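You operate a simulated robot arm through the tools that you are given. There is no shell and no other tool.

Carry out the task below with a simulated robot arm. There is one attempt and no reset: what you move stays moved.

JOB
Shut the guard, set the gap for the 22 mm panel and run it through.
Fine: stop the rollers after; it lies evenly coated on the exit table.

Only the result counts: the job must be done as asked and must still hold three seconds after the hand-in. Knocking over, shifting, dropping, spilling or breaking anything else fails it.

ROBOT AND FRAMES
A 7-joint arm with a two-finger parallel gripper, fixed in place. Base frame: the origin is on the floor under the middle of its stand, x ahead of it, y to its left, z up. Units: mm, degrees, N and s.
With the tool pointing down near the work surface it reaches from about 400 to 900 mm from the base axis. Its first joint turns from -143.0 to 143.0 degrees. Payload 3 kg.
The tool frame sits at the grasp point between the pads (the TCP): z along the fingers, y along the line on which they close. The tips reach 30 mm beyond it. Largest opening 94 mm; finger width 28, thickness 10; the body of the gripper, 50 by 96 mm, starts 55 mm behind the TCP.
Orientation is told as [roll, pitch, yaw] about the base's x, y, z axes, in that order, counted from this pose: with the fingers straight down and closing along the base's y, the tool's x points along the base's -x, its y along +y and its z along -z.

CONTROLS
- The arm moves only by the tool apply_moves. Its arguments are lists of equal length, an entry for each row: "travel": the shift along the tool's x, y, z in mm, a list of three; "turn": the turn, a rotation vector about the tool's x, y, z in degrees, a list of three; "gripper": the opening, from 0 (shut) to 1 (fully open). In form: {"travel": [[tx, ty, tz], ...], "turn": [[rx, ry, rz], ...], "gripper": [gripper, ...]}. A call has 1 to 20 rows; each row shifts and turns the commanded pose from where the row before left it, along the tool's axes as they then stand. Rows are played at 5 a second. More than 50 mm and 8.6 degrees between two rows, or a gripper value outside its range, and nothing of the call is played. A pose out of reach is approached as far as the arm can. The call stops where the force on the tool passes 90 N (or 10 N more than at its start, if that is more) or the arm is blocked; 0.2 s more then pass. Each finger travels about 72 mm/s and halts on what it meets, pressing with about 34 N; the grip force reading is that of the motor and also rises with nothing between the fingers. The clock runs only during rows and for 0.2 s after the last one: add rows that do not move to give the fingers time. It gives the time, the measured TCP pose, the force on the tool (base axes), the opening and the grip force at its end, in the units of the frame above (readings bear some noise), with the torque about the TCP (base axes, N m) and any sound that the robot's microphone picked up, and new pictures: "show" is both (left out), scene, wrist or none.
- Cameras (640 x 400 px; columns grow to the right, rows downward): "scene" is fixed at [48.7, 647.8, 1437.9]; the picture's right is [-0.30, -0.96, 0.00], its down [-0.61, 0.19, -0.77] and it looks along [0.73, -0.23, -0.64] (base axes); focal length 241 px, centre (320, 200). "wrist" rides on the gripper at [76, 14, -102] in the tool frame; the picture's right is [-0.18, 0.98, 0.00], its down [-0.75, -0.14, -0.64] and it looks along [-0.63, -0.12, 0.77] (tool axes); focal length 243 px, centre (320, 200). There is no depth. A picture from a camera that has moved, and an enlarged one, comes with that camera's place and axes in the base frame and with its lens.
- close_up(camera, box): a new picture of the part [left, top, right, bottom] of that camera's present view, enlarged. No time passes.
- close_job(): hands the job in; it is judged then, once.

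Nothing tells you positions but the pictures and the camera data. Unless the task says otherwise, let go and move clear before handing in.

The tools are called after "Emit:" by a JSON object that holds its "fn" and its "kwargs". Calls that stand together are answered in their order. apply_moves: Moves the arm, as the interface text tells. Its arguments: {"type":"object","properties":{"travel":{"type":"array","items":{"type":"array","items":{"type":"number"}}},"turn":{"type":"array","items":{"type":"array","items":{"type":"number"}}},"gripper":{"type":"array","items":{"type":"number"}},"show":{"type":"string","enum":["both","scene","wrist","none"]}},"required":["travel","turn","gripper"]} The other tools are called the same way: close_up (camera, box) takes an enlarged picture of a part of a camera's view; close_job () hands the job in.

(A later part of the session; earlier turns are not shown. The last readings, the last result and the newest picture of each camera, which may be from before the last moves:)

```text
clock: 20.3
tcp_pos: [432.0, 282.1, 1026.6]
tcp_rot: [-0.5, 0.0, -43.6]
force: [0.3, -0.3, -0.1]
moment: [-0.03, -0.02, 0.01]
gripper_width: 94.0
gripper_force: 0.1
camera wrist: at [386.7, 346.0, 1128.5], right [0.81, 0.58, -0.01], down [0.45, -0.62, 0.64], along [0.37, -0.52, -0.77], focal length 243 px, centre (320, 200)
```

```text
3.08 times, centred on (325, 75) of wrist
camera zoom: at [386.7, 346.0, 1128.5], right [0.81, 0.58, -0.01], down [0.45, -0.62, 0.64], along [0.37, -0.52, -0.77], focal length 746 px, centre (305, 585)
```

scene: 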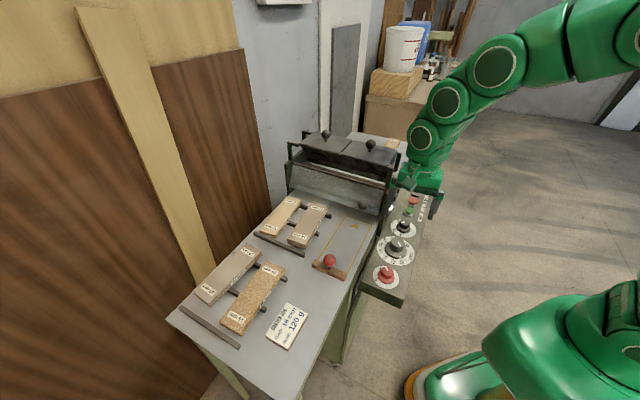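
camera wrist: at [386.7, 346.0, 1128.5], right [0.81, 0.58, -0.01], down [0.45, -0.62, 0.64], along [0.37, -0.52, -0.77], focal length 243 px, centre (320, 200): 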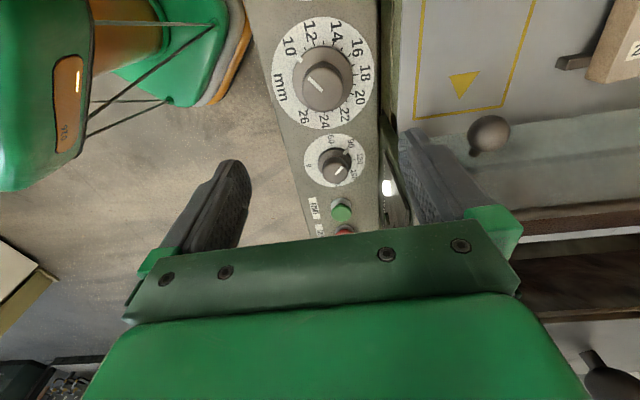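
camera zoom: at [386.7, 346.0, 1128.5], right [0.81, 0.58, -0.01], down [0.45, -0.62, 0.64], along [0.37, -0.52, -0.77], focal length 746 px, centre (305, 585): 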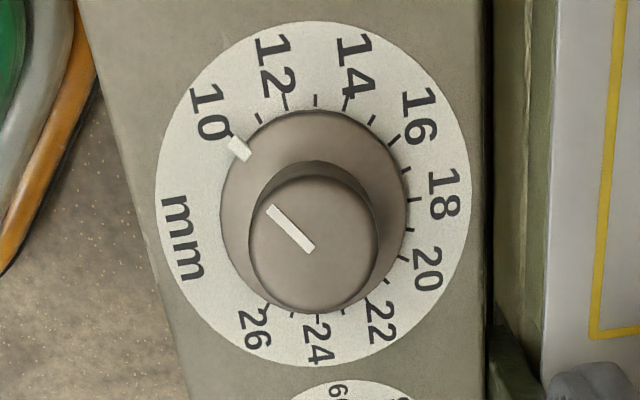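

The guard is clearly shut, with the hinge rod at the top and the plate sloping down. The gap dial runs clockwise from 10 to 26 and its pointer is at 10. I'll centre over it and descend for a better measurement.

Emit:
{"fn": "apply_moves", "kwargs": {"travel": [[6, 2, 35], [6, 2, 35], [0, 0, 0]], "turn": [[0, 0, 0.7], [0, 0, 0.7], [0, 0, 0]], "gripper": [1, 1, 1], "show": "wrist"}}

Emit:
{"fn": "close_up", "kwargs": {"camera": "wrist", "box": [240, 30, 400, 180]}}

```text
clock: 21.1
tcp_pos: [427.0, 293.3, 956.6]
tcp_rot: [-0.4, -0.1, -45.0]
force: [0.3, -0.7, -0.1]
moment: [-0.01, 0.01, 0.02]
gripper_width: 94.0
gripper_force: 0.0
camera wrist: at [383.3, 358.2, 1058.6], right [0.83, 0.56, -0.01], down [0.44, -0.63, 0.64], along [0.36, -0.53, -0.77], focal length 243 px, centre (320, 200)
```

wrist: 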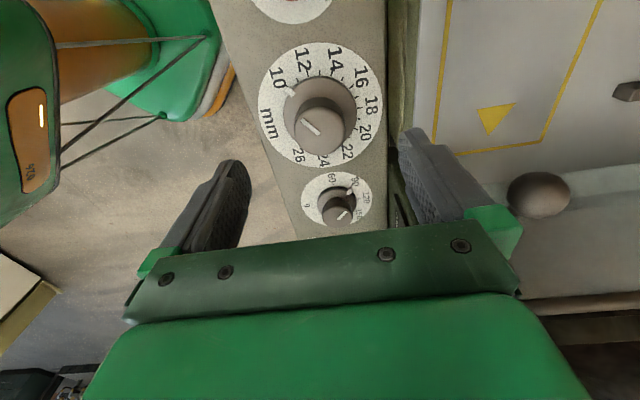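

```text
2.67 times, centred on (320, 105) of wrist
camera zoom: at [383.3, 358.2, 1058.6], right [0.83, 0.56, -0.01], down [0.44, -0.63, 0.64], along [0.36, -0.53, -0.77], focal length 647 px, centre (320, 453)
```

zoom: 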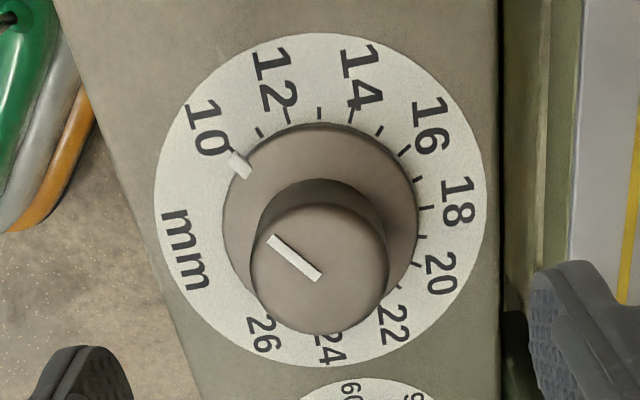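

Measured off the picture, the scale is about 16° per mm, so going from 10 to 22 takes about 192° clockwise from above. The knob is about 41 mm across with its top near z≈875. I'll centre, turn back 50° for turning room, and come down just above it.

Emit:
{"fn": "apply_moves", "kwargs": {"travel": [[-5.4, -0.8, 0], [0, 0, 10], [0, 0, 10], [0, 0, 10], [0, 0, 5], [0, 0, 5], [0, 0, 0], [0, 0, 0]], "turn": [[0, 0, 0], [0, 0, -8.3], [0, 0, -8.3], [0, 0, -8.3], [0, 0, -8.3], [0, 0, -8.4], [0, 0, -8.4], [0, 0, 0]], "gripper": [0.74, 0.74, 0.74, 0.74, 0.74, 0.74, 0.74, 0.74]}}

Emit:
{"fn": "close_up", "kwargs": {"camera": "wrist", "box": [220, 30, 420, 190]}}

```text
clock: 22.9
tcp_pos: [429.6, 291.5, 916.7]
tcp_rot: [-0.3, 0.2, 5.0]
force: [0.3, -0.3, 0.1]
moment: [0.0, -0.02, -0.01]
gripper_width: 69.5
gripper_force: 0.1
camera wrist: at [353.3, 299.6, 1020.2], right [0.1, 1.0, -0.01], down [0.77, -0.07, 0.64], along [0.64, -0.07, -0.77], focal length 243 px, centre (320, 200)
```

scene: 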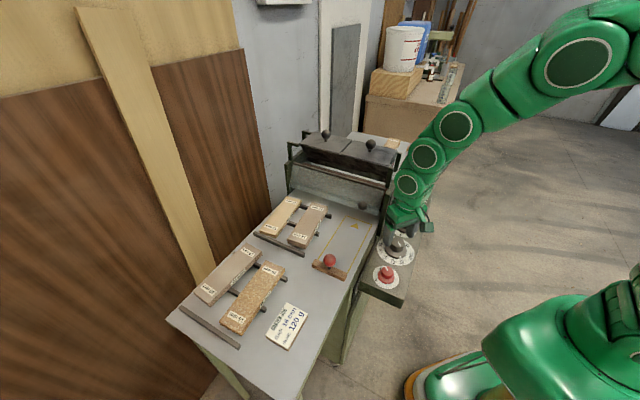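
wrist: 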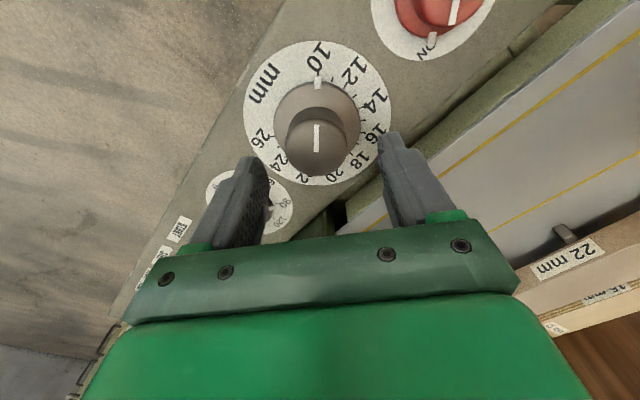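

```text
2.50 times, centred on (320, 110) of wrist
camera zoom: at [353.3, 299.6, 1020.2], right [0.1, 1.0, -0.01], down [0.77, -0.07, 0.64], along [0.64, -0.07, -0.77], focal length 606 px, centre (320, 425)
```

zoom: 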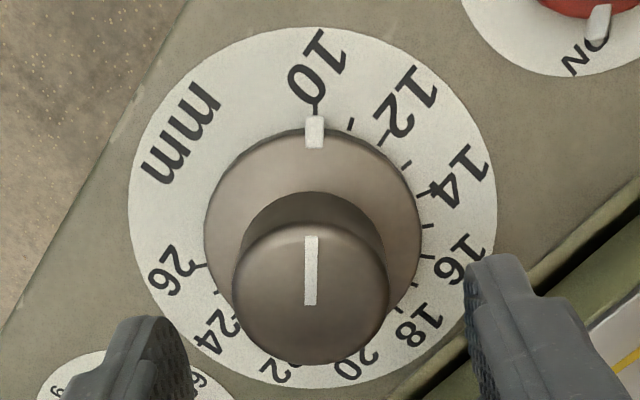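

Emit:
{"fn": "apply_moves", "kwargs": {"travel": [[0, -2.7, 10], [0, 0, 10], [0, 0, 10], [0, 0, 0], [0, 0, 0], [0, 0, 0]], "turn": [[0, 0, 0], [0, 0, 0], [0, 0, 0], [0, 0, 0], [0, 0, 0], [0, 0, 0]], "gripper": [0.74, 0.74, 0.74, 0.3, 0.3, 0.3], "show": "wrist"}}

Emit:
{"fn": "close_up", "kwargs": {"camera": "wrist", "box": [220, 30, 420, 190]}}

```text
clock: 24.3
tcp_pos: [430.7, 288.4, 888.6]
tcp_rot: [-0.2, 0.1, 5.0]
force: [-5.4, 21.0, 2.4]
moment: [0.88, 0.68, -0.05]
gripper_width: 41.5
gripper_force: 45.2
camera wrist: at [353.5, 297.2, 990.5], right [0.1, 1.0, 0.0], down [0.76, -0.07, 0.64], along [0.64, -0.07, -0.77], focal length 243 px, centre (320, 200)
```

wrist: 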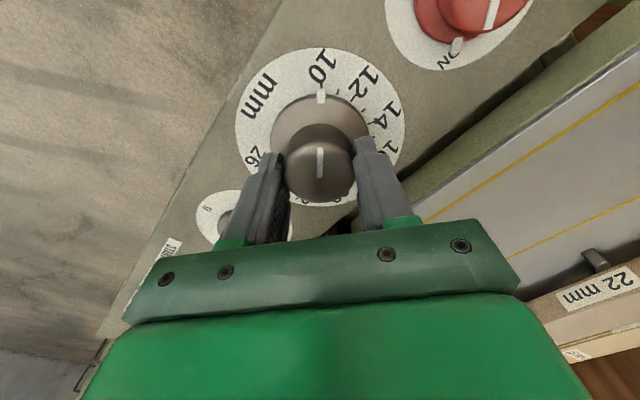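

```text
2.50 times, centred on (320, 110) of wrist
camera zoom: at [353.5, 297.2, 990.5], right [0.1, 1.0, 0.0], down [0.76, -0.07, 0.64], along [0.64, -0.07, -0.77], focal length 606 px, centre (320, 425)
```

zoom: 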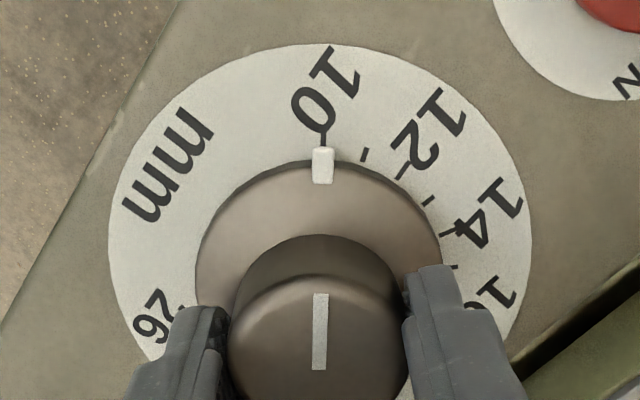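

Emit:
{"fn": "apply_moves", "kwargs": {"travel": [[0, 1, 0], [0, 0, 0]], "turn": [[0, 0, 0], [0, 0, 0]], "gripper": [0.3, 0.3], "show": "none"}}

```text
clock: 24.9
tcp_pos: [430.2, 288.1, 887.6]
tcp_rot: [-0.3, 0.3, 5.0]
force: [-11.8, 6.1, 20.4]
moment: [0.0, 0.37, -0.07]
gripper_width: 41.5
gripper_force: 44.9
```

The knob is gripped at 41.5 mm with little side load. I'll turn it clockwise in a small batch first to confirm it follows.

Emit:
{"fn": "apply_moves", "kwargs": {"travel": [[0, 0, 0], [0, 0, 0], [0, 0, 0], [0, 0, 0], [0, 0, 0]], "turn": [[0, 0, 8], [0, 0, 8], [0, 0, 8], [0, 0, 8], [0, 0, 0]], "gripper": [0.3, 0.3, 0.3, 0.3, 0.3], "show": "wrist"}}

Emit:
{"fn": "close_up", "kwargs": {"camera": "wrist", "box": [220, 30, 420, 190]}}

```text
clock: 26.1
tcp_pos: [431.9, 287.4, 888.3]
tcp_rot: [-0.4, 0.1, -27.1]
force: [-0.2, -20.9, 13.9]
moment: [-0.81, -0.36, 0.01]
gripper_width: 41.1
gripper_force: 45.1
camera wrist: at [370.0, 336.3, 989.9], right [0.61, 0.79, -0.01], down [0.61, -0.47, 0.64], along [0.51, -0.4, -0.77], focal length 243 px, centre (320, 200)
```

wrist: 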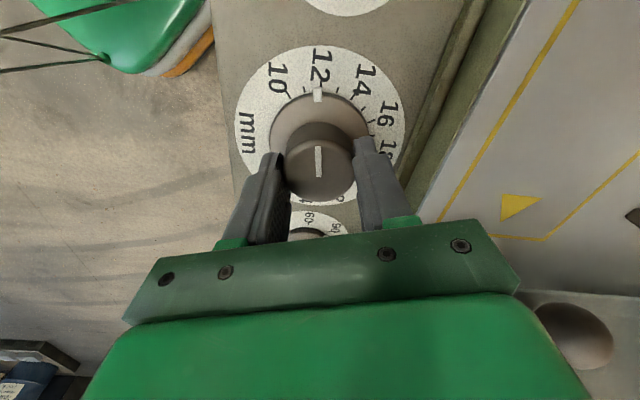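

```text
2.50 times, centred on (320, 110) of wrist
camera zoom: at [370.0, 336.3, 989.9], right [0.61, 0.79, -0.01], down [0.61, -0.47, 0.64], along [0.51, -0.4, -0.77], focal length 606 px, centre (320, 425)
```

zoom: 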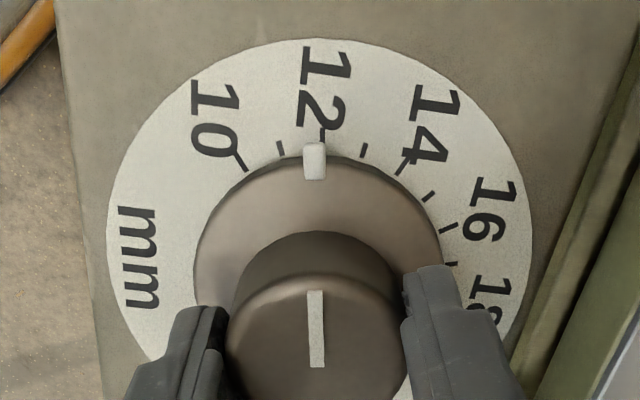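

The knob tracks the hand exactly; it now reads 12. I'll continue turning.

Emit:
{"fn": "apply_moves", "kwargs": {"travel": [[-0.3, -0.6, 0], [0, 0, 0], [0, 0, 0], [0, 0, 0], [0, 0, 0], [0, 0, 0], [0, 0, 0], [0, 0, 0], [0, 0, 0]], "turn": [[0, 0, 8], [0, 0, 8], [0, 0, 8], [0, 0, 8], [0, 0, 8], [0, 0, 8], [0, 0, 8], [0, 0, 8], [0, 0, 0]], "gripper": [0.3, 0.3, 0.3, 0.3, 0.3, 0.3, 0.3, 0.3, 0.3], "show": "wrist"}}

Emit:
{"fn": "close_up", "kwargs": {"camera": "wrist", "box": [220, 30, 420, 190]}}

```text
clock: 28.1
tcp_pos: [429.8, 287.8, 889.7]
tcp_rot: [-0.3, -0.4, -91.2]
force: [-16.6, -8.0, -10.3]
moment: [-0.71, 0.63, 0.02]
gripper_width: 41.0
gripper_force: 45.3
camera wrist: at [445.7, 364.6, 990.4], right [0.98, -0.2, 0.0], down [-0.15, -0.75, 0.65], along [-0.13, -0.63, -0.76], focal length 243 px, centre (320, 200)
```

wrist: 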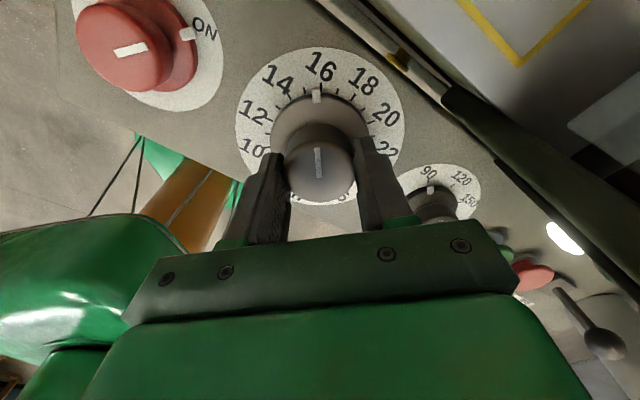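

```text
2.50 times, centred on (320, 110) of wrist
camera zoom: at [445.7, 364.6, 990.4], right [0.98, -0.2, 0.0], down [-0.15, -0.75, 0.65], along [-0.13, -0.63, -0.76], focal length 606 px, centre (320, 425)
```

zoom: 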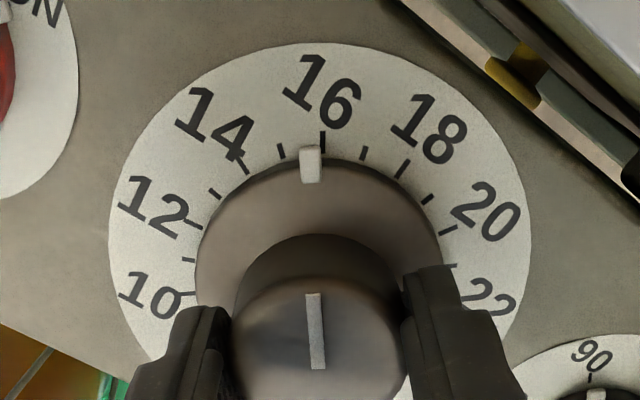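

The pointer is now just under 16. I'll open the fingers, turn back around the knob, and regrip for the second half.

Emit:
{"fn": "apply_moves", "kwargs": {"travel": [[0, 0, 0], [0, 0, 0], [0, 0, 0], [0, 0, 0], [0, 0, 0], [0, 0, 0], [0, 0, 0], [0, 0, 0], [0, 0, 0], [0, 0, 0], [0, 0, 0], [0, 0, 0], [0, 0, 0], [0, 0, 0], [0, 0, 0], [0, 0, 0]], "turn": [[0, 0, 0], [0, 0, 0], [0, 0, -8], [0, 0, -8], [0, 0, -8], [0, 0, -8], [0, 0, -8], [0, 0, -8], [0, 0, -8], [0, 0, -8], [0, 0, -8], [0, 0, -8], [0, 0, -8], [0, 0, -8], [0, 0, -8], [0, 0, 0]], "gripper": [0.74, 0.74, 0.74, 0.74, 0.74, 0.74, 0.74, 0.74, 0.74, 0.74, 0.74, 0.74, 0.74, 0.74, 0.74, 0.74], "show": "wrist"}}

Emit:
{"fn": "close_up", "kwargs": {"camera": "wrist", "box": [220, 30, 420, 190]}}

```text
clock: 31.5
tcp_pos: [430.5, 287.5, 887.7]
tcp_rot: [-0.1, 0.3, 13.1]
force: [0.0, -0.2, 0.0]
moment: [-0.02, 0.04, 0.0]
gripper_width: 69.6
gripper_force: 0.1
camera wrist: at [353.2, 285.4, 990.2], right [-0.04, 1.0, 0.0], down [0.77, 0.04, 0.64], along [0.64, 0.02, -0.77], focal length 243 px, centre (320, 200)
```

wrist: 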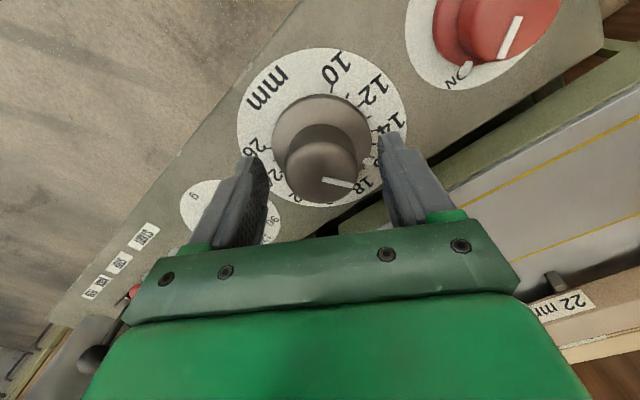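

```text
2.50 times, centred on (320, 110) of wrist
camera zoom: at [353.2, 285.4, 990.2], right [-0.04, 1.0, 0.0], down [0.77, 0.04, 0.64], along [0.64, 0.02, -0.77], focal length 606 px, centre (320, 425)
```

zoom: 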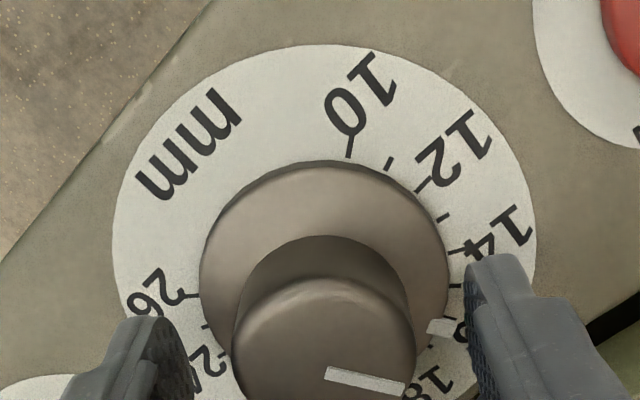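

Emit:
{"fn": "apply_moves", "kwargs": {"travel": [[0, 0, 0], [0, 0, 0], [0, 0, 0], [0, 0, 0], [0, 0, 0], [0, 0, 0], [0, 0, 0], [0, 0, 0], [0, 0, 0], [0, 0, 0], [0, 0, 0], [0, 0, 0], [0, 0, 0], [0, 0, 0], [0, 0, 0], [0, 0, 0]], "turn": [[0, 0, 0], [0, 0, 0], [0, 0, 0], [0, 0, 8], [0, 0, 8], [0, 0, 8], [0, 0, 8], [0, 0, 8], [0, 0, 8], [0, 0, 8], [0, 0, 8], [0, 0, 8], [0, 0, 8], [0, 0, 8], [0, 0, 8], [0, 0, 0]], "gripper": [0.3, 0.3, 0.3, 0.3, 0.3, 0.3, 0.3, 0.3, 0.3, 0.3, 0.3, 0.3, 0.3, 0.3, 0.3, 0.3], "show": "wrist"}}

Emit:
{"fn": "close_up", "kwargs": {"camera": "wrist", "box": [220, 30, 420, 190]}}

```text
clock: 34.9
tcp_pos: [430.7, 286.8, 888.3]
tcp_rot: [-0.3, -0.4, -83.1]
force: [-0.9, -8.7, -14.6]
moment: [-0.58, -0.06, -0.02]
gripper_width: 41.1
gripper_force: 45.0
camera wrist: at [434.9, 366.4, 989.6], right [1.0, -0.06, 0.0], down [-0.05, -0.76, 0.65], along [-0.04, -0.65, -0.76], focal length 243 px, centre (320, 200)
```

wrist: 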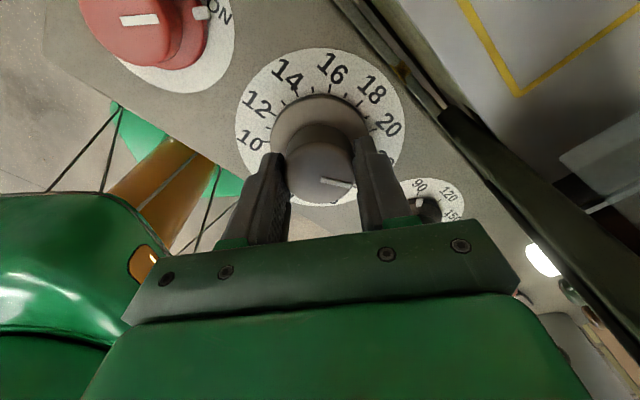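

```text
2.50 times, centred on (320, 110) of wrist
camera zoom: at [434.9, 366.4, 989.6], right [1.0, -0.06, 0.0], down [-0.05, -0.76, 0.65], along [-0.04, -0.65, -0.76], focal length 606 px, centre (320, 425)
```

zoom: 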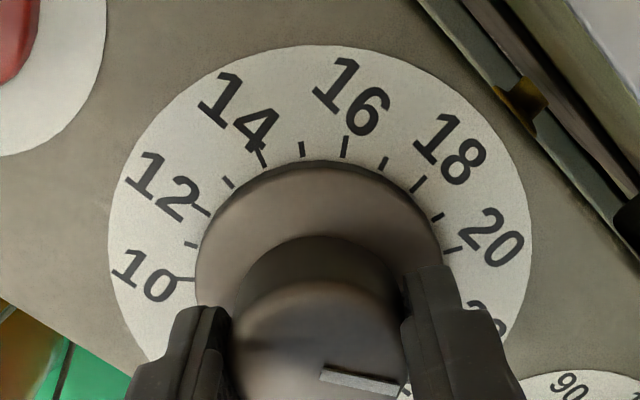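

The knob turned along with the hand. I'll release and back up to read the pointer directly.

Emit:
{"fn": "apply_moves", "kwargs": {"travel": [[0, 0, 0], [0, 0, 0], [0, 0, -30], [0, 0, -40], [0, 0, 0]], "turn": [[0, 0, 0], [0, 0, 0], [0, 0, 0], [0, 0, 0], [0, 0, 0]], "gripper": [0.74, 0.74, 0.74, 0.9, 0.9], "show": "wrist"}}

Emit:
{"fn": "close_up", "kwargs": {"camera": "wrist", "box": [250, 60, 390, 180]}}

Emit:
{"fn": "close_up", "kwargs": {"camera": "scene", "box": [370, 225, 420, 275]}}

```text
clock: 36.1
tcp_pos: [431.6, 286.1, 960.5]
tcp_rot: [-0.2, -0.2, -83.0]
force: [-0.5, -0.7, 0.8]
moment: [-0.01, 0.02, 0.03]
gripper_width: 84.6
gripper_force: 0.1
camera wrist: at [436.3, 364.1, 1062.0], right [1.0, -0.06, 0.0], down [-0.05, -0.76, 0.65], along [-0.04, -0.64, -0.76], focal length 243 px, centre (320, 200)
```

wrist: 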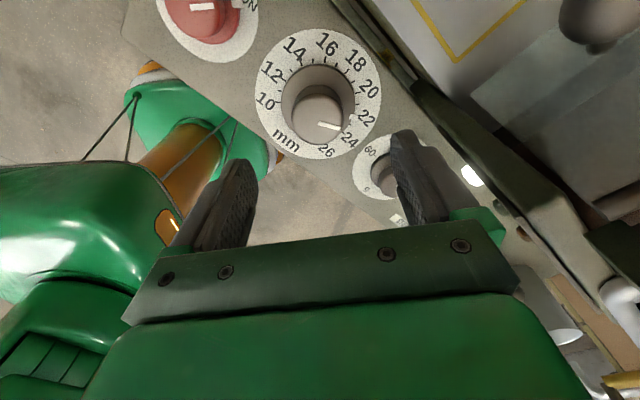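

```text
3.33 times, centred on (320, 120) of wrist
camera zoom: at [436.3, 364.1, 1062.0], right [1.0, -0.06, 0.0], down [-0.05, -0.76, 0.65], along [-0.04, -0.64, -0.76], focal length 809 px, centre (320, 467)
```

zoom: 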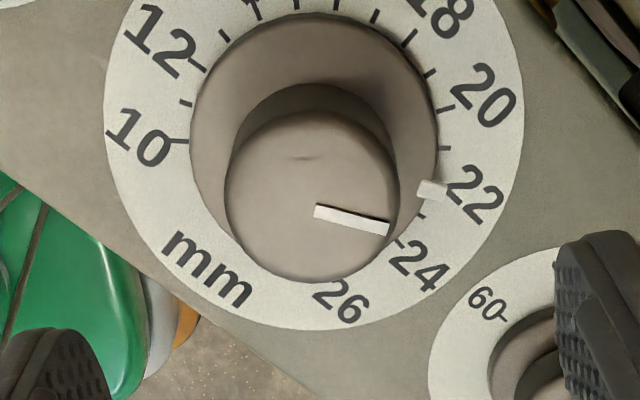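

```text
8.00 times, centred on (395, 250) of scene
camera zoom: at [48.7, 647.8, 1437.9], right [-0.3, -0.96, 0.0], down [-0.61, 0.19, -0.77], along [0.73, -0.23, -0.64], focal length 1926 px, centre (-280, -200)
```

zoom: 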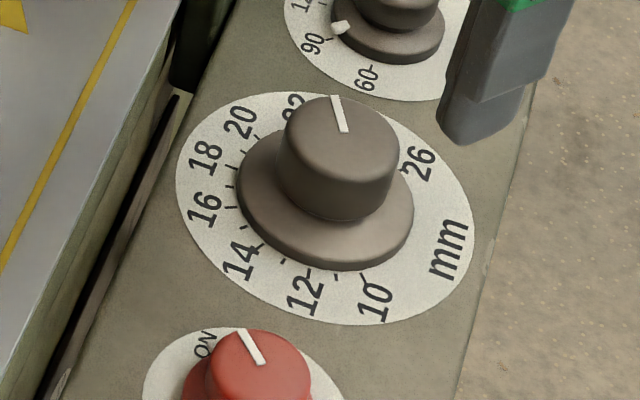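

The pointer sits midway between the 21 and 23 ticks, so the gap is at 22 mm; the glue dial stays untouched at 90. Next I'll go above the 22 mm panel to measure it for picking.

Emit:
{"fn": "apply_moves", "kwargs": {"travel": [[0, 0, -40], [0, 0, -30], [0, 0, 0], [0, 0, 0], [0, 0, 0], [11.5, 43.7, 0], [11.5, 43.7, 0], [11.5, 43.7, 0], [11.5, 43.7, 0], [11.5, 43.7, 0], [11.5, 43.7, 0], [0, 0, 0]], "turn": [[0, 0, -7.6], [0, 0, -7.6], [0, 0, -7.6], [0, 0, -7.6], [0, 0, -7.6], [0, 0, 0], [0, 0, 0], [0, 0, 0], [0, 0, 0], [0, 0, 0], [0, 0, 0], [0, 0, 0]], "gripper": [1, 1, 1, 1, 1, 1, 1, 1, 1, 1, 1, 1]}}

Emit:
{"fn": "close_up", "kwargs": {"camera": "wrist", "box": [220, 0, 440, 200]}}

```text
clock: 38.7
tcp_pos: [570.7, 524.6, 1024.3]
tcp_rot: [-0.4, -0.1, -45.0]
force: [0.1, -1.4, -0.3]
moment: [0.01, 0.01, -0.02]
gripper_width: 94.1
gripper_force: 0.1
camera wrist: at [525.5, 589.0, 1127.5], right [0.83, 0.56, -0.01], down [0.43, -0.63, 0.64], along [0.36, -0.53, -0.77], focal length 243 px, centre (320, 200)
```

scene: 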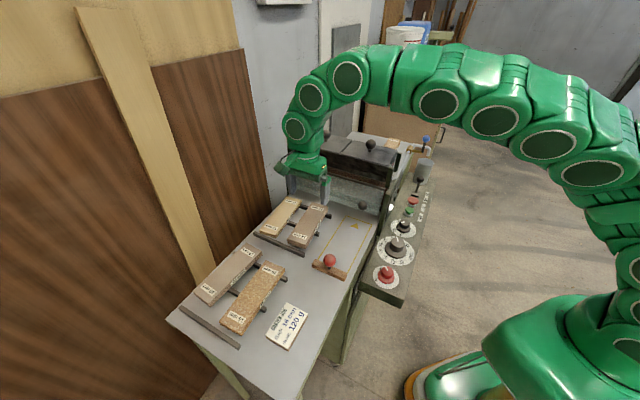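
wrist: 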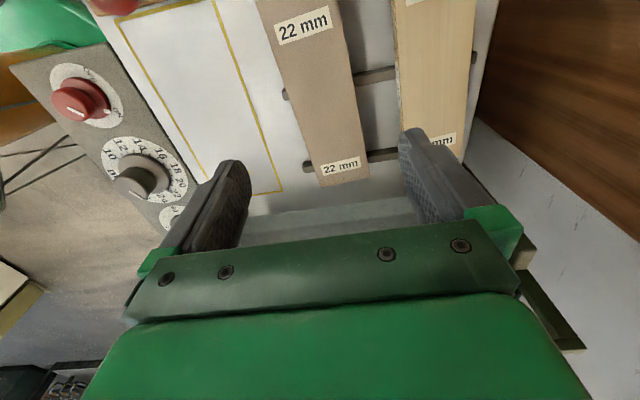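

```text
2.00 times, centred on (330, 100) of wrist
camera zoom: at [525.5, 589.0, 1127.5], right [0.83, 0.56, -0.01], down [0.43, -0.63, 0.64], along [0.36, -0.53, -0.77], focal length 485 px, centre (300, 400)
```

zoom: 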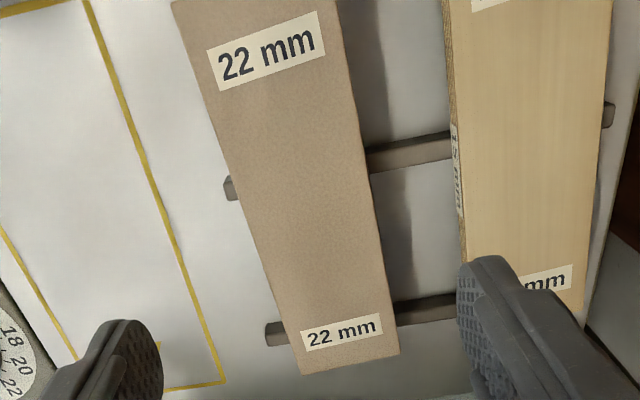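

I see the 22 mm panel under the gripper, turned about 5.4° from the feed direction, with support rails under its middle and back. I'll grip it between the rails, and first hover lower to check alignment.

Emit:
{"fn": "apply_moves", "kwargs": {"travel": [[-18, 3.6, 10], [-18, 3.6, 20], [0, 0, 25], [0, 0, 15], [0, 0, 0]], "turn": [[0, 0, 0], [0, 0, 0], [0, 0, -5.4], [0, 0, 0], [0, 0, 0]], "gripper": [1, 1, 1, 1, 1], "show": "wrist"}}

Emit:
{"fn": "close_up", "kwargs": {"camera": "wrist", "box": [180, 0, 480, 240]}}

```text
clock: 39.9
tcp_pos: [600.0, 504.0, 955.7]
tcp_rot: [-0.3, 0.0, -39.6]
force: [-0.4, -0.3, -0.3]
moment: [-0.02, -0.04, -0.03]
gripper_width: 94.0
gripper_force: 0.1
camera wrist: at [549.8, 563.7, 1058.8], right [0.77, 0.64, -0.01], down [0.49, -0.59, 0.64], along [0.41, -0.5, -0.77], focal length 243 px, centre (320, 200)
```

wrist: 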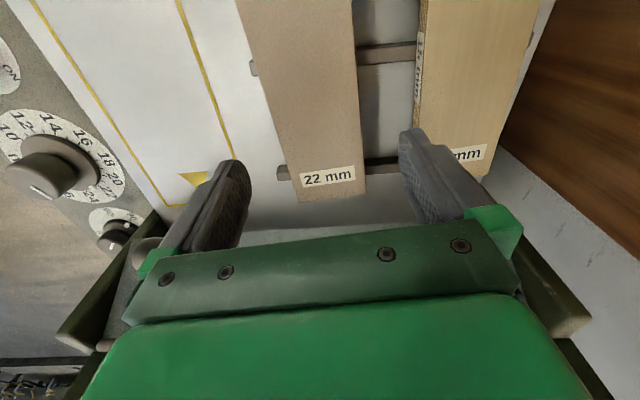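

```text
1.67 times, centred on (330, 120) of wrist
camera zoom: at [549.8, 563.7, 1058.8], right [0.77, 0.64, -0.01], down [0.49, -0.59, 0.64], along [0.41, -0.5, -0.77], focal length 404 px, centre (303, 333)
```

zoom: 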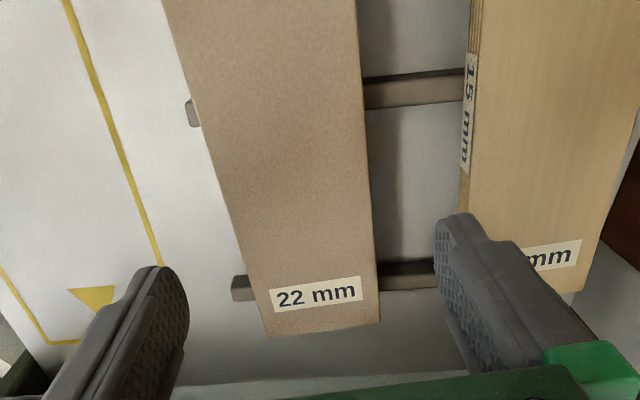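

Alignment looks right: the panel edges sit at ±30 mm from the tool axis and parallel to it, with clearance to the 15 mm panel. I'll lower and grip.

Emit:
{"fn": "apply_moves", "kwargs": {"travel": [[0, 0, 15], [0, 0, 15], [0, 0, 13], [0, 0, 10], [0, 0, 0], [0, 0, 0], [0, 0, 0], [0, 0, 0]], "turn": [[0, 0, 0], [0, 0, 0], [0, 0, 0], [0, 0, 0], [0, 0, 0], [0, 0, 0], [0, 0, 0], [0, 0, 0]], "gripper": [0.85, 0.85, 0.85, 0.85, 0.85, 0.5, 0.5, 0.5], "show": "wrist"}}

```text
clock: 41.7
tcp_pos: [599.4, 502.6, 903.8]
tcp_rot: [-0.5, 0.0, -39.5]
force: [0.1, 0.8, 0.1]
moment: [0.01, -0.03, -0.01]
gripper_width: 59.1
gripper_force: 33.7
camera wrist: at [549.5, 563.7, 1005.8], right [0.77, 0.64, -0.01], down [0.49, -0.59, 0.64], along [0.41, -0.5, -0.77], focal length 243 px, centre (320, 200)
```

wrist: 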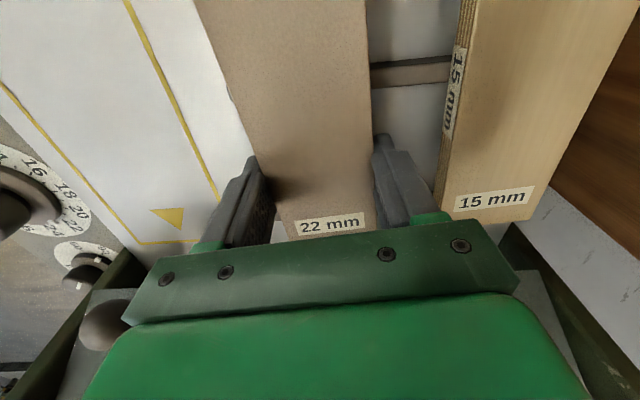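

The panel is gripped at 59 mm. I'll lift it, rotate it square to the feed and carry it over the marked lane.

Emit:
{"fn": "apply_moves", "kwargs": {"travel": [[0, 0, -10], [0, 0, -20], [0, 0, -20], [0, 0, 0], [-1.75, -31.75, 0], [-1.75, -31.75, 0], [-1.75, -31.75, 0], [-1.75, -31.75, 0], [0, 0, 0]], "turn": [[0, 0, 0], [0, 0, 0], [0, 0, 0], [0, 0, 5.4], [0, 0, 0], [0, 0, 0], [0, 0, 0], [0, 0, 0], [0, 0, 0]], "gripper": [0.5, 0.5, 0.5, 0.5, 0.5, 0.5, 0.5, 0.5, 0.5]}}

Emit:
{"fn": "close_up", "kwargs": {"camera": "wrist", "box": [160, 0, 480, 240]}}

Emit:
{"fn": "close_up", "kwargs": {"camera": "scene", "box": [220, 170, 420, 300]}}

```text
clock: 43.7
tcp_pos: [511.9, 404.1, 957.3]
tcp_rot: [-0.4, -0.1, -45.0]
force: [0.6, -0.5, -0.8]
moment: [-0.01, -0.03, -0.02]
gripper_width: 47.0
gripper_force: 0.1
camera wrist: at [468.7, 469.9, 1058.6], right [0.83, 0.56, -0.01], down [0.44, -0.63, 0.64], along [0.36, -0.53, -0.77], focal length 243 px, centre (320, 200)
```

scene: 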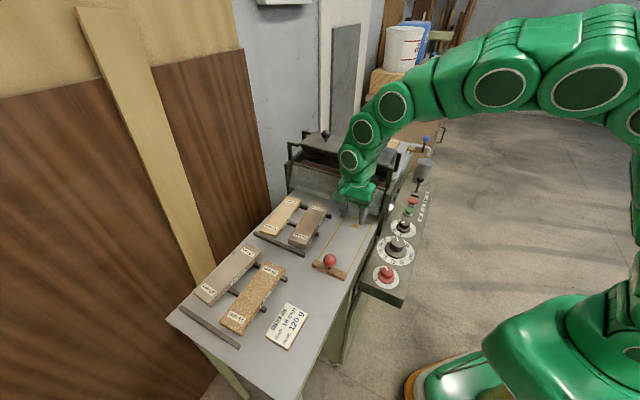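
wrist: 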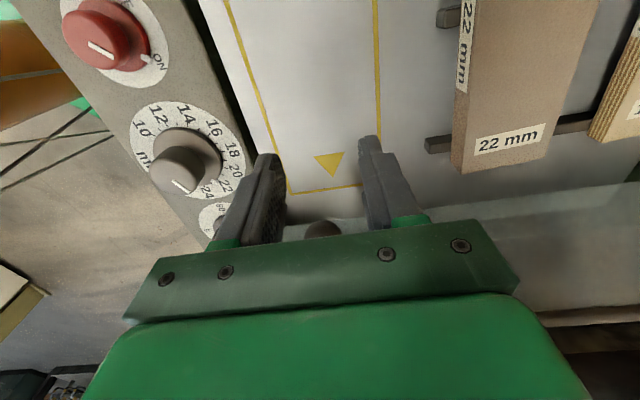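

```text
1.67 times, centred on (320, 120) of wrist
camera zoom: at [468.7, 469.9, 1058.6], right [0.83, 0.56, -0.01], down [0.44, -0.63, 0.64], along [0.36, -0.53, -0.77], focal length 404 px, centre (320, 333)
```

zoom: 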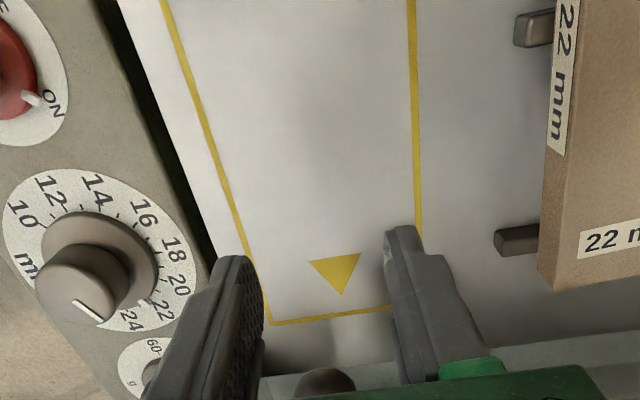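

```text
3.08 times, centred on (320, 235) of scene
camera zoom: at [48.7, 647.8, 1437.9], right [-0.3, -0.96, 0.0], down [-0.61, 0.19, -0.77], along [0.73, -0.23, -0.64], focal length 741 px, centre (320, 92)
```

zoom: 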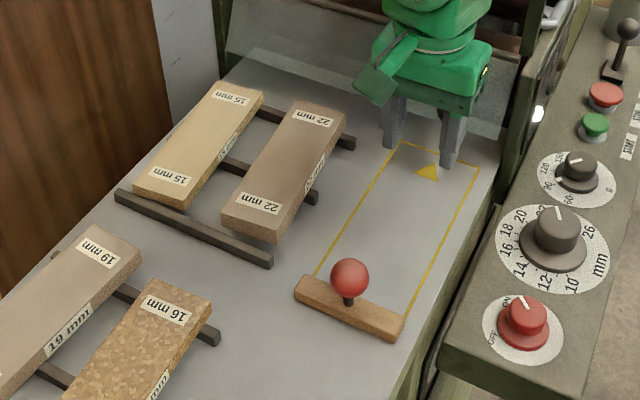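

The panel slipped out of the grip on lifting and stayed where it was, undisturbed. I'll go back the same way and take a deeper, longer grip.

Emit:
{"fn": "apply_moves", "kwargs": {"travel": [[1.75, 31.75, 0], [1.75, 31.75, 0], [1.75, 31.75, 0], [1.75, 31.75, 0], [0, 0, 0], [0, 0, 20], [0, 0, 20], [0, 0, 10], [0, 0, 3], [0, 0, 2], [0, 0, 0]], "turn": [[0, 0, 0], [0, 0, 0], [0, 0, 0], [0, 0, 0], [0, 0, -5.4], [0, 0, 0], [0, 0, 0], [0, 0, 0], [0, 0, 0], [0, 0, 0], [0, 0, 0]], "gripper": [0.85, 0.85, 0.85, 0.85, 0.85, 0.85, 0.85, 0.85, 0.85, 0.85, 0.85]}}

Emit:
{"fn": "close_up", "kwargs": {"camera": "wrist", "box": [200, 60, 480, 240]}}

Emit:
{"fn": "close_up", "kwargs": {"camera": "scene", "box": [250, 170, 370, 260]}}

```text
clock: 46.1
tcp_pos: [597.9, 500.8, 897.8]
tcp_rot: [-0.5, 0.0, -39.6]
force: [0.0, -0.2, -0.1]
moment: [-0.02, 0.0, -0.02]
gripper_width: 80.0
gripper_force: 0.0
camera wrist: at [547.9, 562.3, 1000.7], right [0.77, 0.64, -0.01], down [0.49, -0.59, 0.64], along [0.41, -0.5, -0.77], focal length 243 px, centre (320, 200)
```

scene: 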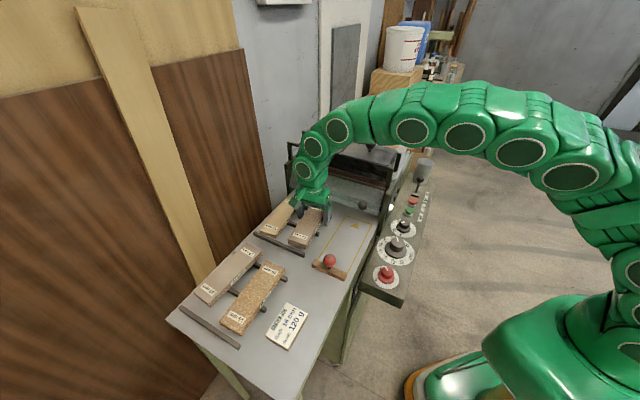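
wrist: 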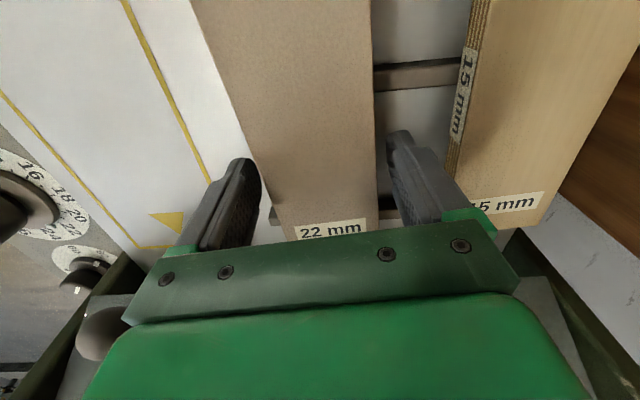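

```text
2.22 times, centred on (340, 150) of wrist
camera zoom: at [547.9, 562.3, 1000.7], right [0.77, 0.64, -0.01], down [0.49, -0.59, 0.64], along [0.41, -0.5, -0.77], focal length 539 px, centre (276, 311)
```

zoom: 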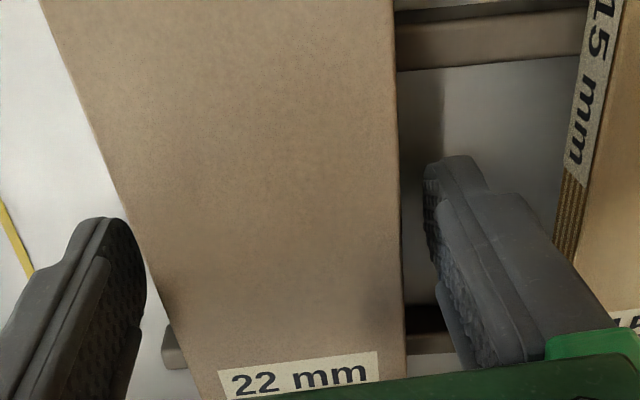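

```text
4.44 times, centred on (310, 215) of scene
camera zoom: at [48.7, 647.8, 1437.9], right [-0.3, -0.96, 0.0], down [-0.61, 0.19, -0.77], along [0.73, -0.23, -0.64], focal length 1070 px, centre (364, 133)
```

zoom: 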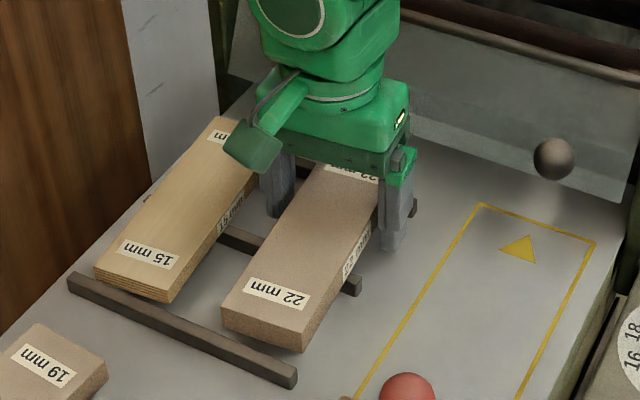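

Emit:
{"fn": "apply_moves", "kwargs": {"travel": [[0, 0, 0], [0, 0, 0], [0, 0, 0], [0, 0, 0], [0, 0, 0]], "turn": [[0, 0, 0], [0, 0, 0], [0, 0, 0], [0, 0, 0], [0, 0, 0]], "gripper": [0.3, 0.3, 0.3, 0.3, 0.3], "show": "wrist"}}

Emit:
{"fn": "close_up", "kwargs": {"camera": "wrist", "box": [200, 60, 480, 240]}}

```text
clock: 47.3
tcp_pos: [597.9, 502.1, 899.0]
tcp_rot: [-0.3, -0.1, -39.5]
force: [-0.3, 0.1, 0.6]
moment: [0.06, 0.07, -0.08]
gripper_width: 64.1
gripper_force: 34.3
camera wrist: at [547.9, 562.2, 1000.6], right [0.77, 0.64, -0.01], down [0.49, -0.59, 0.64], along [0.41, -0.5, -0.77], focal length 243 px, centre (320, 200)
```

wrist: 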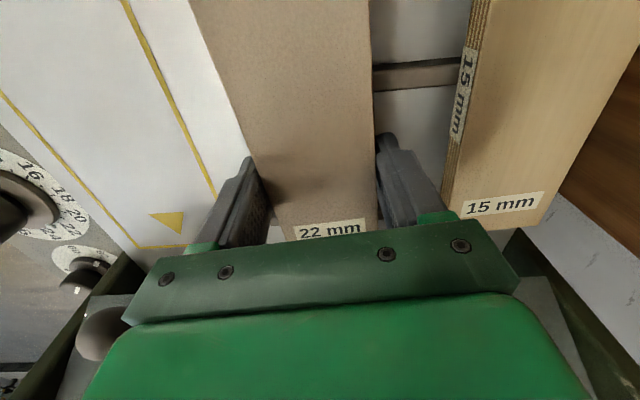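

```text
2.22 times, centred on (340, 150) of wrist
camera zoom: at [547.9, 562.2, 1000.6], right [0.77, 0.64, -0.01], down [0.49, -0.59, 0.64], along [0.41, -0.5, -0.77], focal length 539 px, centre (276, 311)
```

zoom: 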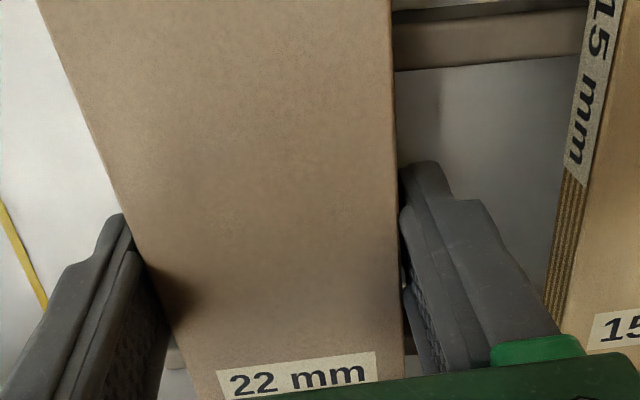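

The grip width now reads 64 mm, so the panel is wider and its top lower than I estimated; the first grip was only on the rounded tips. I'll open, go 10 mm deeper and regrip.

Emit:
{"fn": "apply_moves", "kwargs": {"travel": [[0, 0, 0], [0, 0, 0], [0, 0, 4], [0, 0, 3], [0, 0, 3], [0, 0, 0]], "turn": [[0, 0, 0], [0, 0, 0], [0, 0, 0], [0, 0, 0], [0, 0, 0], [0, 0, 0]], "gripper": [0.87, 0.87, 0.87, 0.87, 0.87, 0.87], "show": "none"}}

Emit:
{"fn": "close_up", "kwargs": {"camera": "scene", "box": [280, 170, 360, 240]}}

Emit:
{"fn": "close_up", "kwargs": {"camera": "wrist", "box": [200, 60, 480, 240]}}

```text
clock: 48.7
tcp_pos: [600.2, 502.2, 890.3]
tcp_rot: [-0.2, -0.1, -39.6]
force: [0.5, -2.4, 24.1]
moment: [0.92, -0.52, 0.1]
gripper_width: 80.8
gripper_force: 0.1
```

```text
5.71 times, centred on (320, 205) of scene
camera zoom: at [48.7, 647.8, 1437.9], right [-0.3, -0.96, 0.0], down [-0.61, 0.19, -0.77], along [0.73, -0.23, -0.64], focal length 1376 px, centre (320, 171)
```

zoom: 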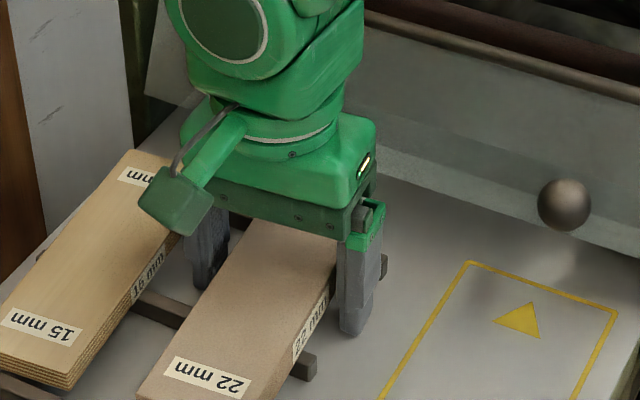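

```text
2.22 times, centred on (340, 150) of wrist
camera zoom: at [548.3, 562.9, 992.2], right [0.77, 0.64, 0.0], down [0.49, -0.59, 0.64], along [0.41, -0.5, -0.77], focal length 539 px, centre (276, 311)
```

zoom: 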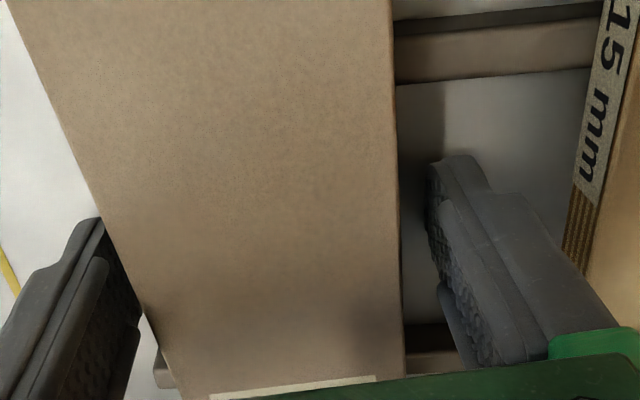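

The fingertips have touched the table, putting it at z≈860. I'll raise 1.5 mm, close, and lift slightly to test the grip.

Emit:
{"fn": "apply_moves", "kwargs": {"travel": [[0, 0, -1.5], [0, 0, 0], [0, 0, 0], [0, 0, 0], [0, 0, 0], [0, 0, 0]], "turn": [[0, 0, 0], [0, 0, 0], [0, 0, 0], [0, 0, 0], [0, 0, 0], [0, 0, 0]], "gripper": [0.87, 0.3, 0.3, 0.3, 0.3, 0.3], "show": "none"}}

Emit:
{"fn": "apply_moves", "kwargs": {"travel": [[0, 0, -4], [0, 0, -4], [0, 0, -4], [0, 0, 0]], "turn": [[0, 0, 0], [0, 0, 0], [0, 0, 0], [0, 0, 0]], "gripper": [0.3, 0.3, 0.3, 0.3]}}

Emit:
{"fn": "close_up", "kwargs": {"camera": "scene", "box": [260, 170, 360, 260]}}

```text
clock: 50.1
tcp_pos: [597.2, 502.3, 890.0]
tcp_rot: [-0.3, 0.0, -39.6]
force: [1.9, 8.3, 13.5]
moment: [0.7, -0.37, 0.09]
gripper_width: 64.3
gripper_force: 33.6
```

```text
clock: 51.1
tcp_pos: [597.8, 501.8, 902.3]
tcp_rot: [-0.5, -0.1, -39.6]
force: [0.5, -0.3, -1.1]
moment: [-0.04, -0.01, 0.01]
gripper_width: 64.1
gripper_force: 34.2
camera wrist: at [547.7, 562.5, 1003.1], right [0.77, 0.64, -0.01], down [0.49, -0.59, 0.64], along [0.41, -0.5, -0.77], focal length 243 px, centre (320, 200)
```

scene: 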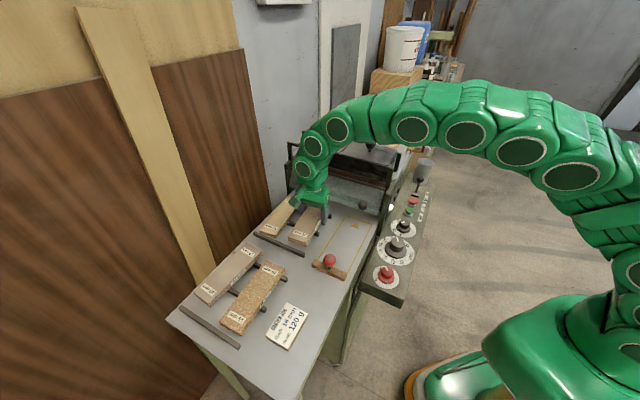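
wrist: 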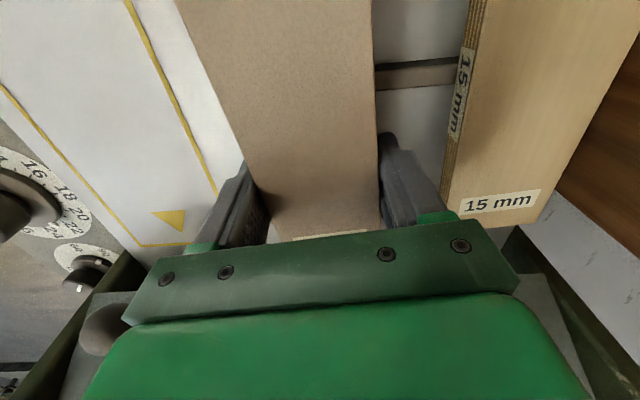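

```text
4.44 times, centred on (310, 215) of scene
camera zoom: at [48.7, 647.8, 1437.9], right [-0.3, -0.96, 0.0], down [-0.61, 0.19, -0.77], along [0.73, -0.23, -0.64], focal length 1070 px, centre (364, 133)
```

zoom: 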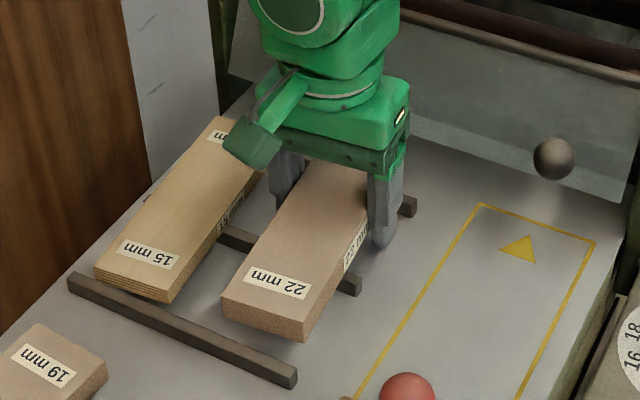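

The panel is lifted and held securely at 64 mm. I'll raise it further, square it up and carry it over the lane.

Emit:
{"fn": "apply_moves", "kwargs": {"travel": [[0, 0, -15], [0, 0, -20], [0, 0, 0], [-1.5, -20, 0], [-1.5, -27, 0], [-1.5, -27, 0], [-1.5, -27, 0], [-1, -27, 0], [0, 0, 0]], "turn": [[0, 0, 0], [0, 0, 0], [0, 0, 5.4], [0, 0, 0], [0, 0, 0], [0, 0, 0], [0, 0, 0], [0, 0, 0], [0, 0, 0]], "gripper": [0.3, 0.3, 0.3, 0.3, 0.3, 0.3, 0.3, 0.3, 0.3]}}

Emit:
{"fn": "close_up", "kwargs": {"camera": "scene", "box": [270, 170, 420, 290]}}

Emit:
{"fn": "close_up", "kwargs": {"camera": "wrist", "box": [160, 0, 480, 240]}}

```text
clock: 53.2
tcp_pos: [513.4, 413.6, 941.0]
tcp_rot: [0.5, 0.1, -44.6]
force: [14.7, 25.6, -1.8]
moment: [0.04, -0.05, 1.71]
gripper_width: 83.3
gripper_force: 34.2
stopped in row 9: the force on the tool passed its limit at 95 N (the readings are from after the stop); the commanded pose is now the measured one
camera wrist: at [467.3, 476.7, 1043.3], right [0.82, 0.57, 0.01], down [0.43, -0.63, 0.64], along [0.37, -0.52, -0.77], focal length 243 px, centre (320, 200)
```

scene: 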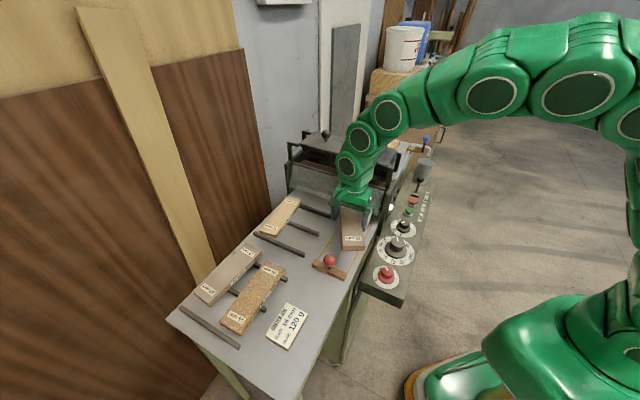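
wrist: 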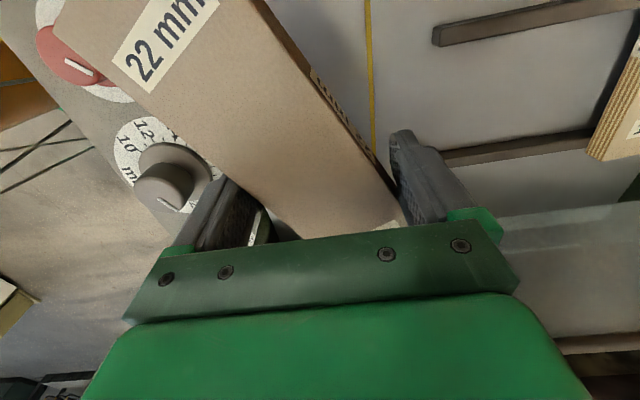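

```text
3.33 times, centred on (345, 230) of scene
camera zoom: at [48.7, 647.8, 1437.9], right [-0.3, -0.96, 0.0], down [-0.61, 0.19, -0.77], along [0.73, -0.23, -0.64], focal length 803 px, centre (237, 100)
```

zoom: 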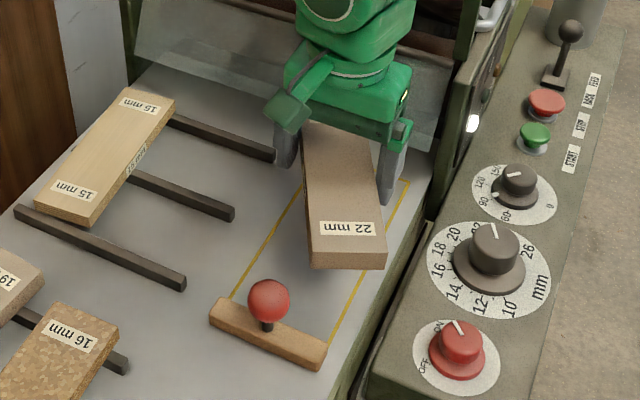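

```text
1.67 times, centred on (320, 120) of wrist
camera zoom: at [467.3, 476.7, 1043.3], right [0.82, 0.57, 0.01], down [0.43, -0.63, 0.64], along [0.37, -0.52, -0.77], focal length 404 px, centre (320, 333)
```

zoom: 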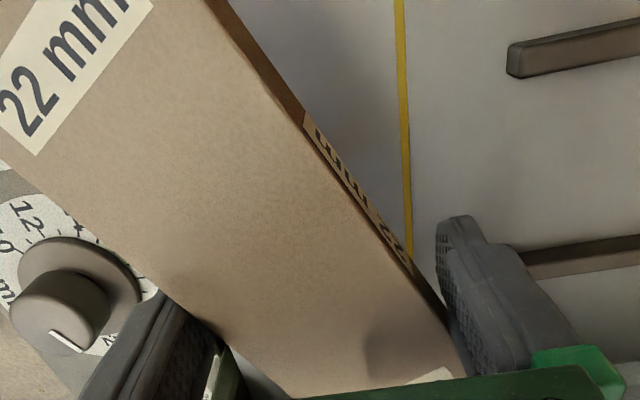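

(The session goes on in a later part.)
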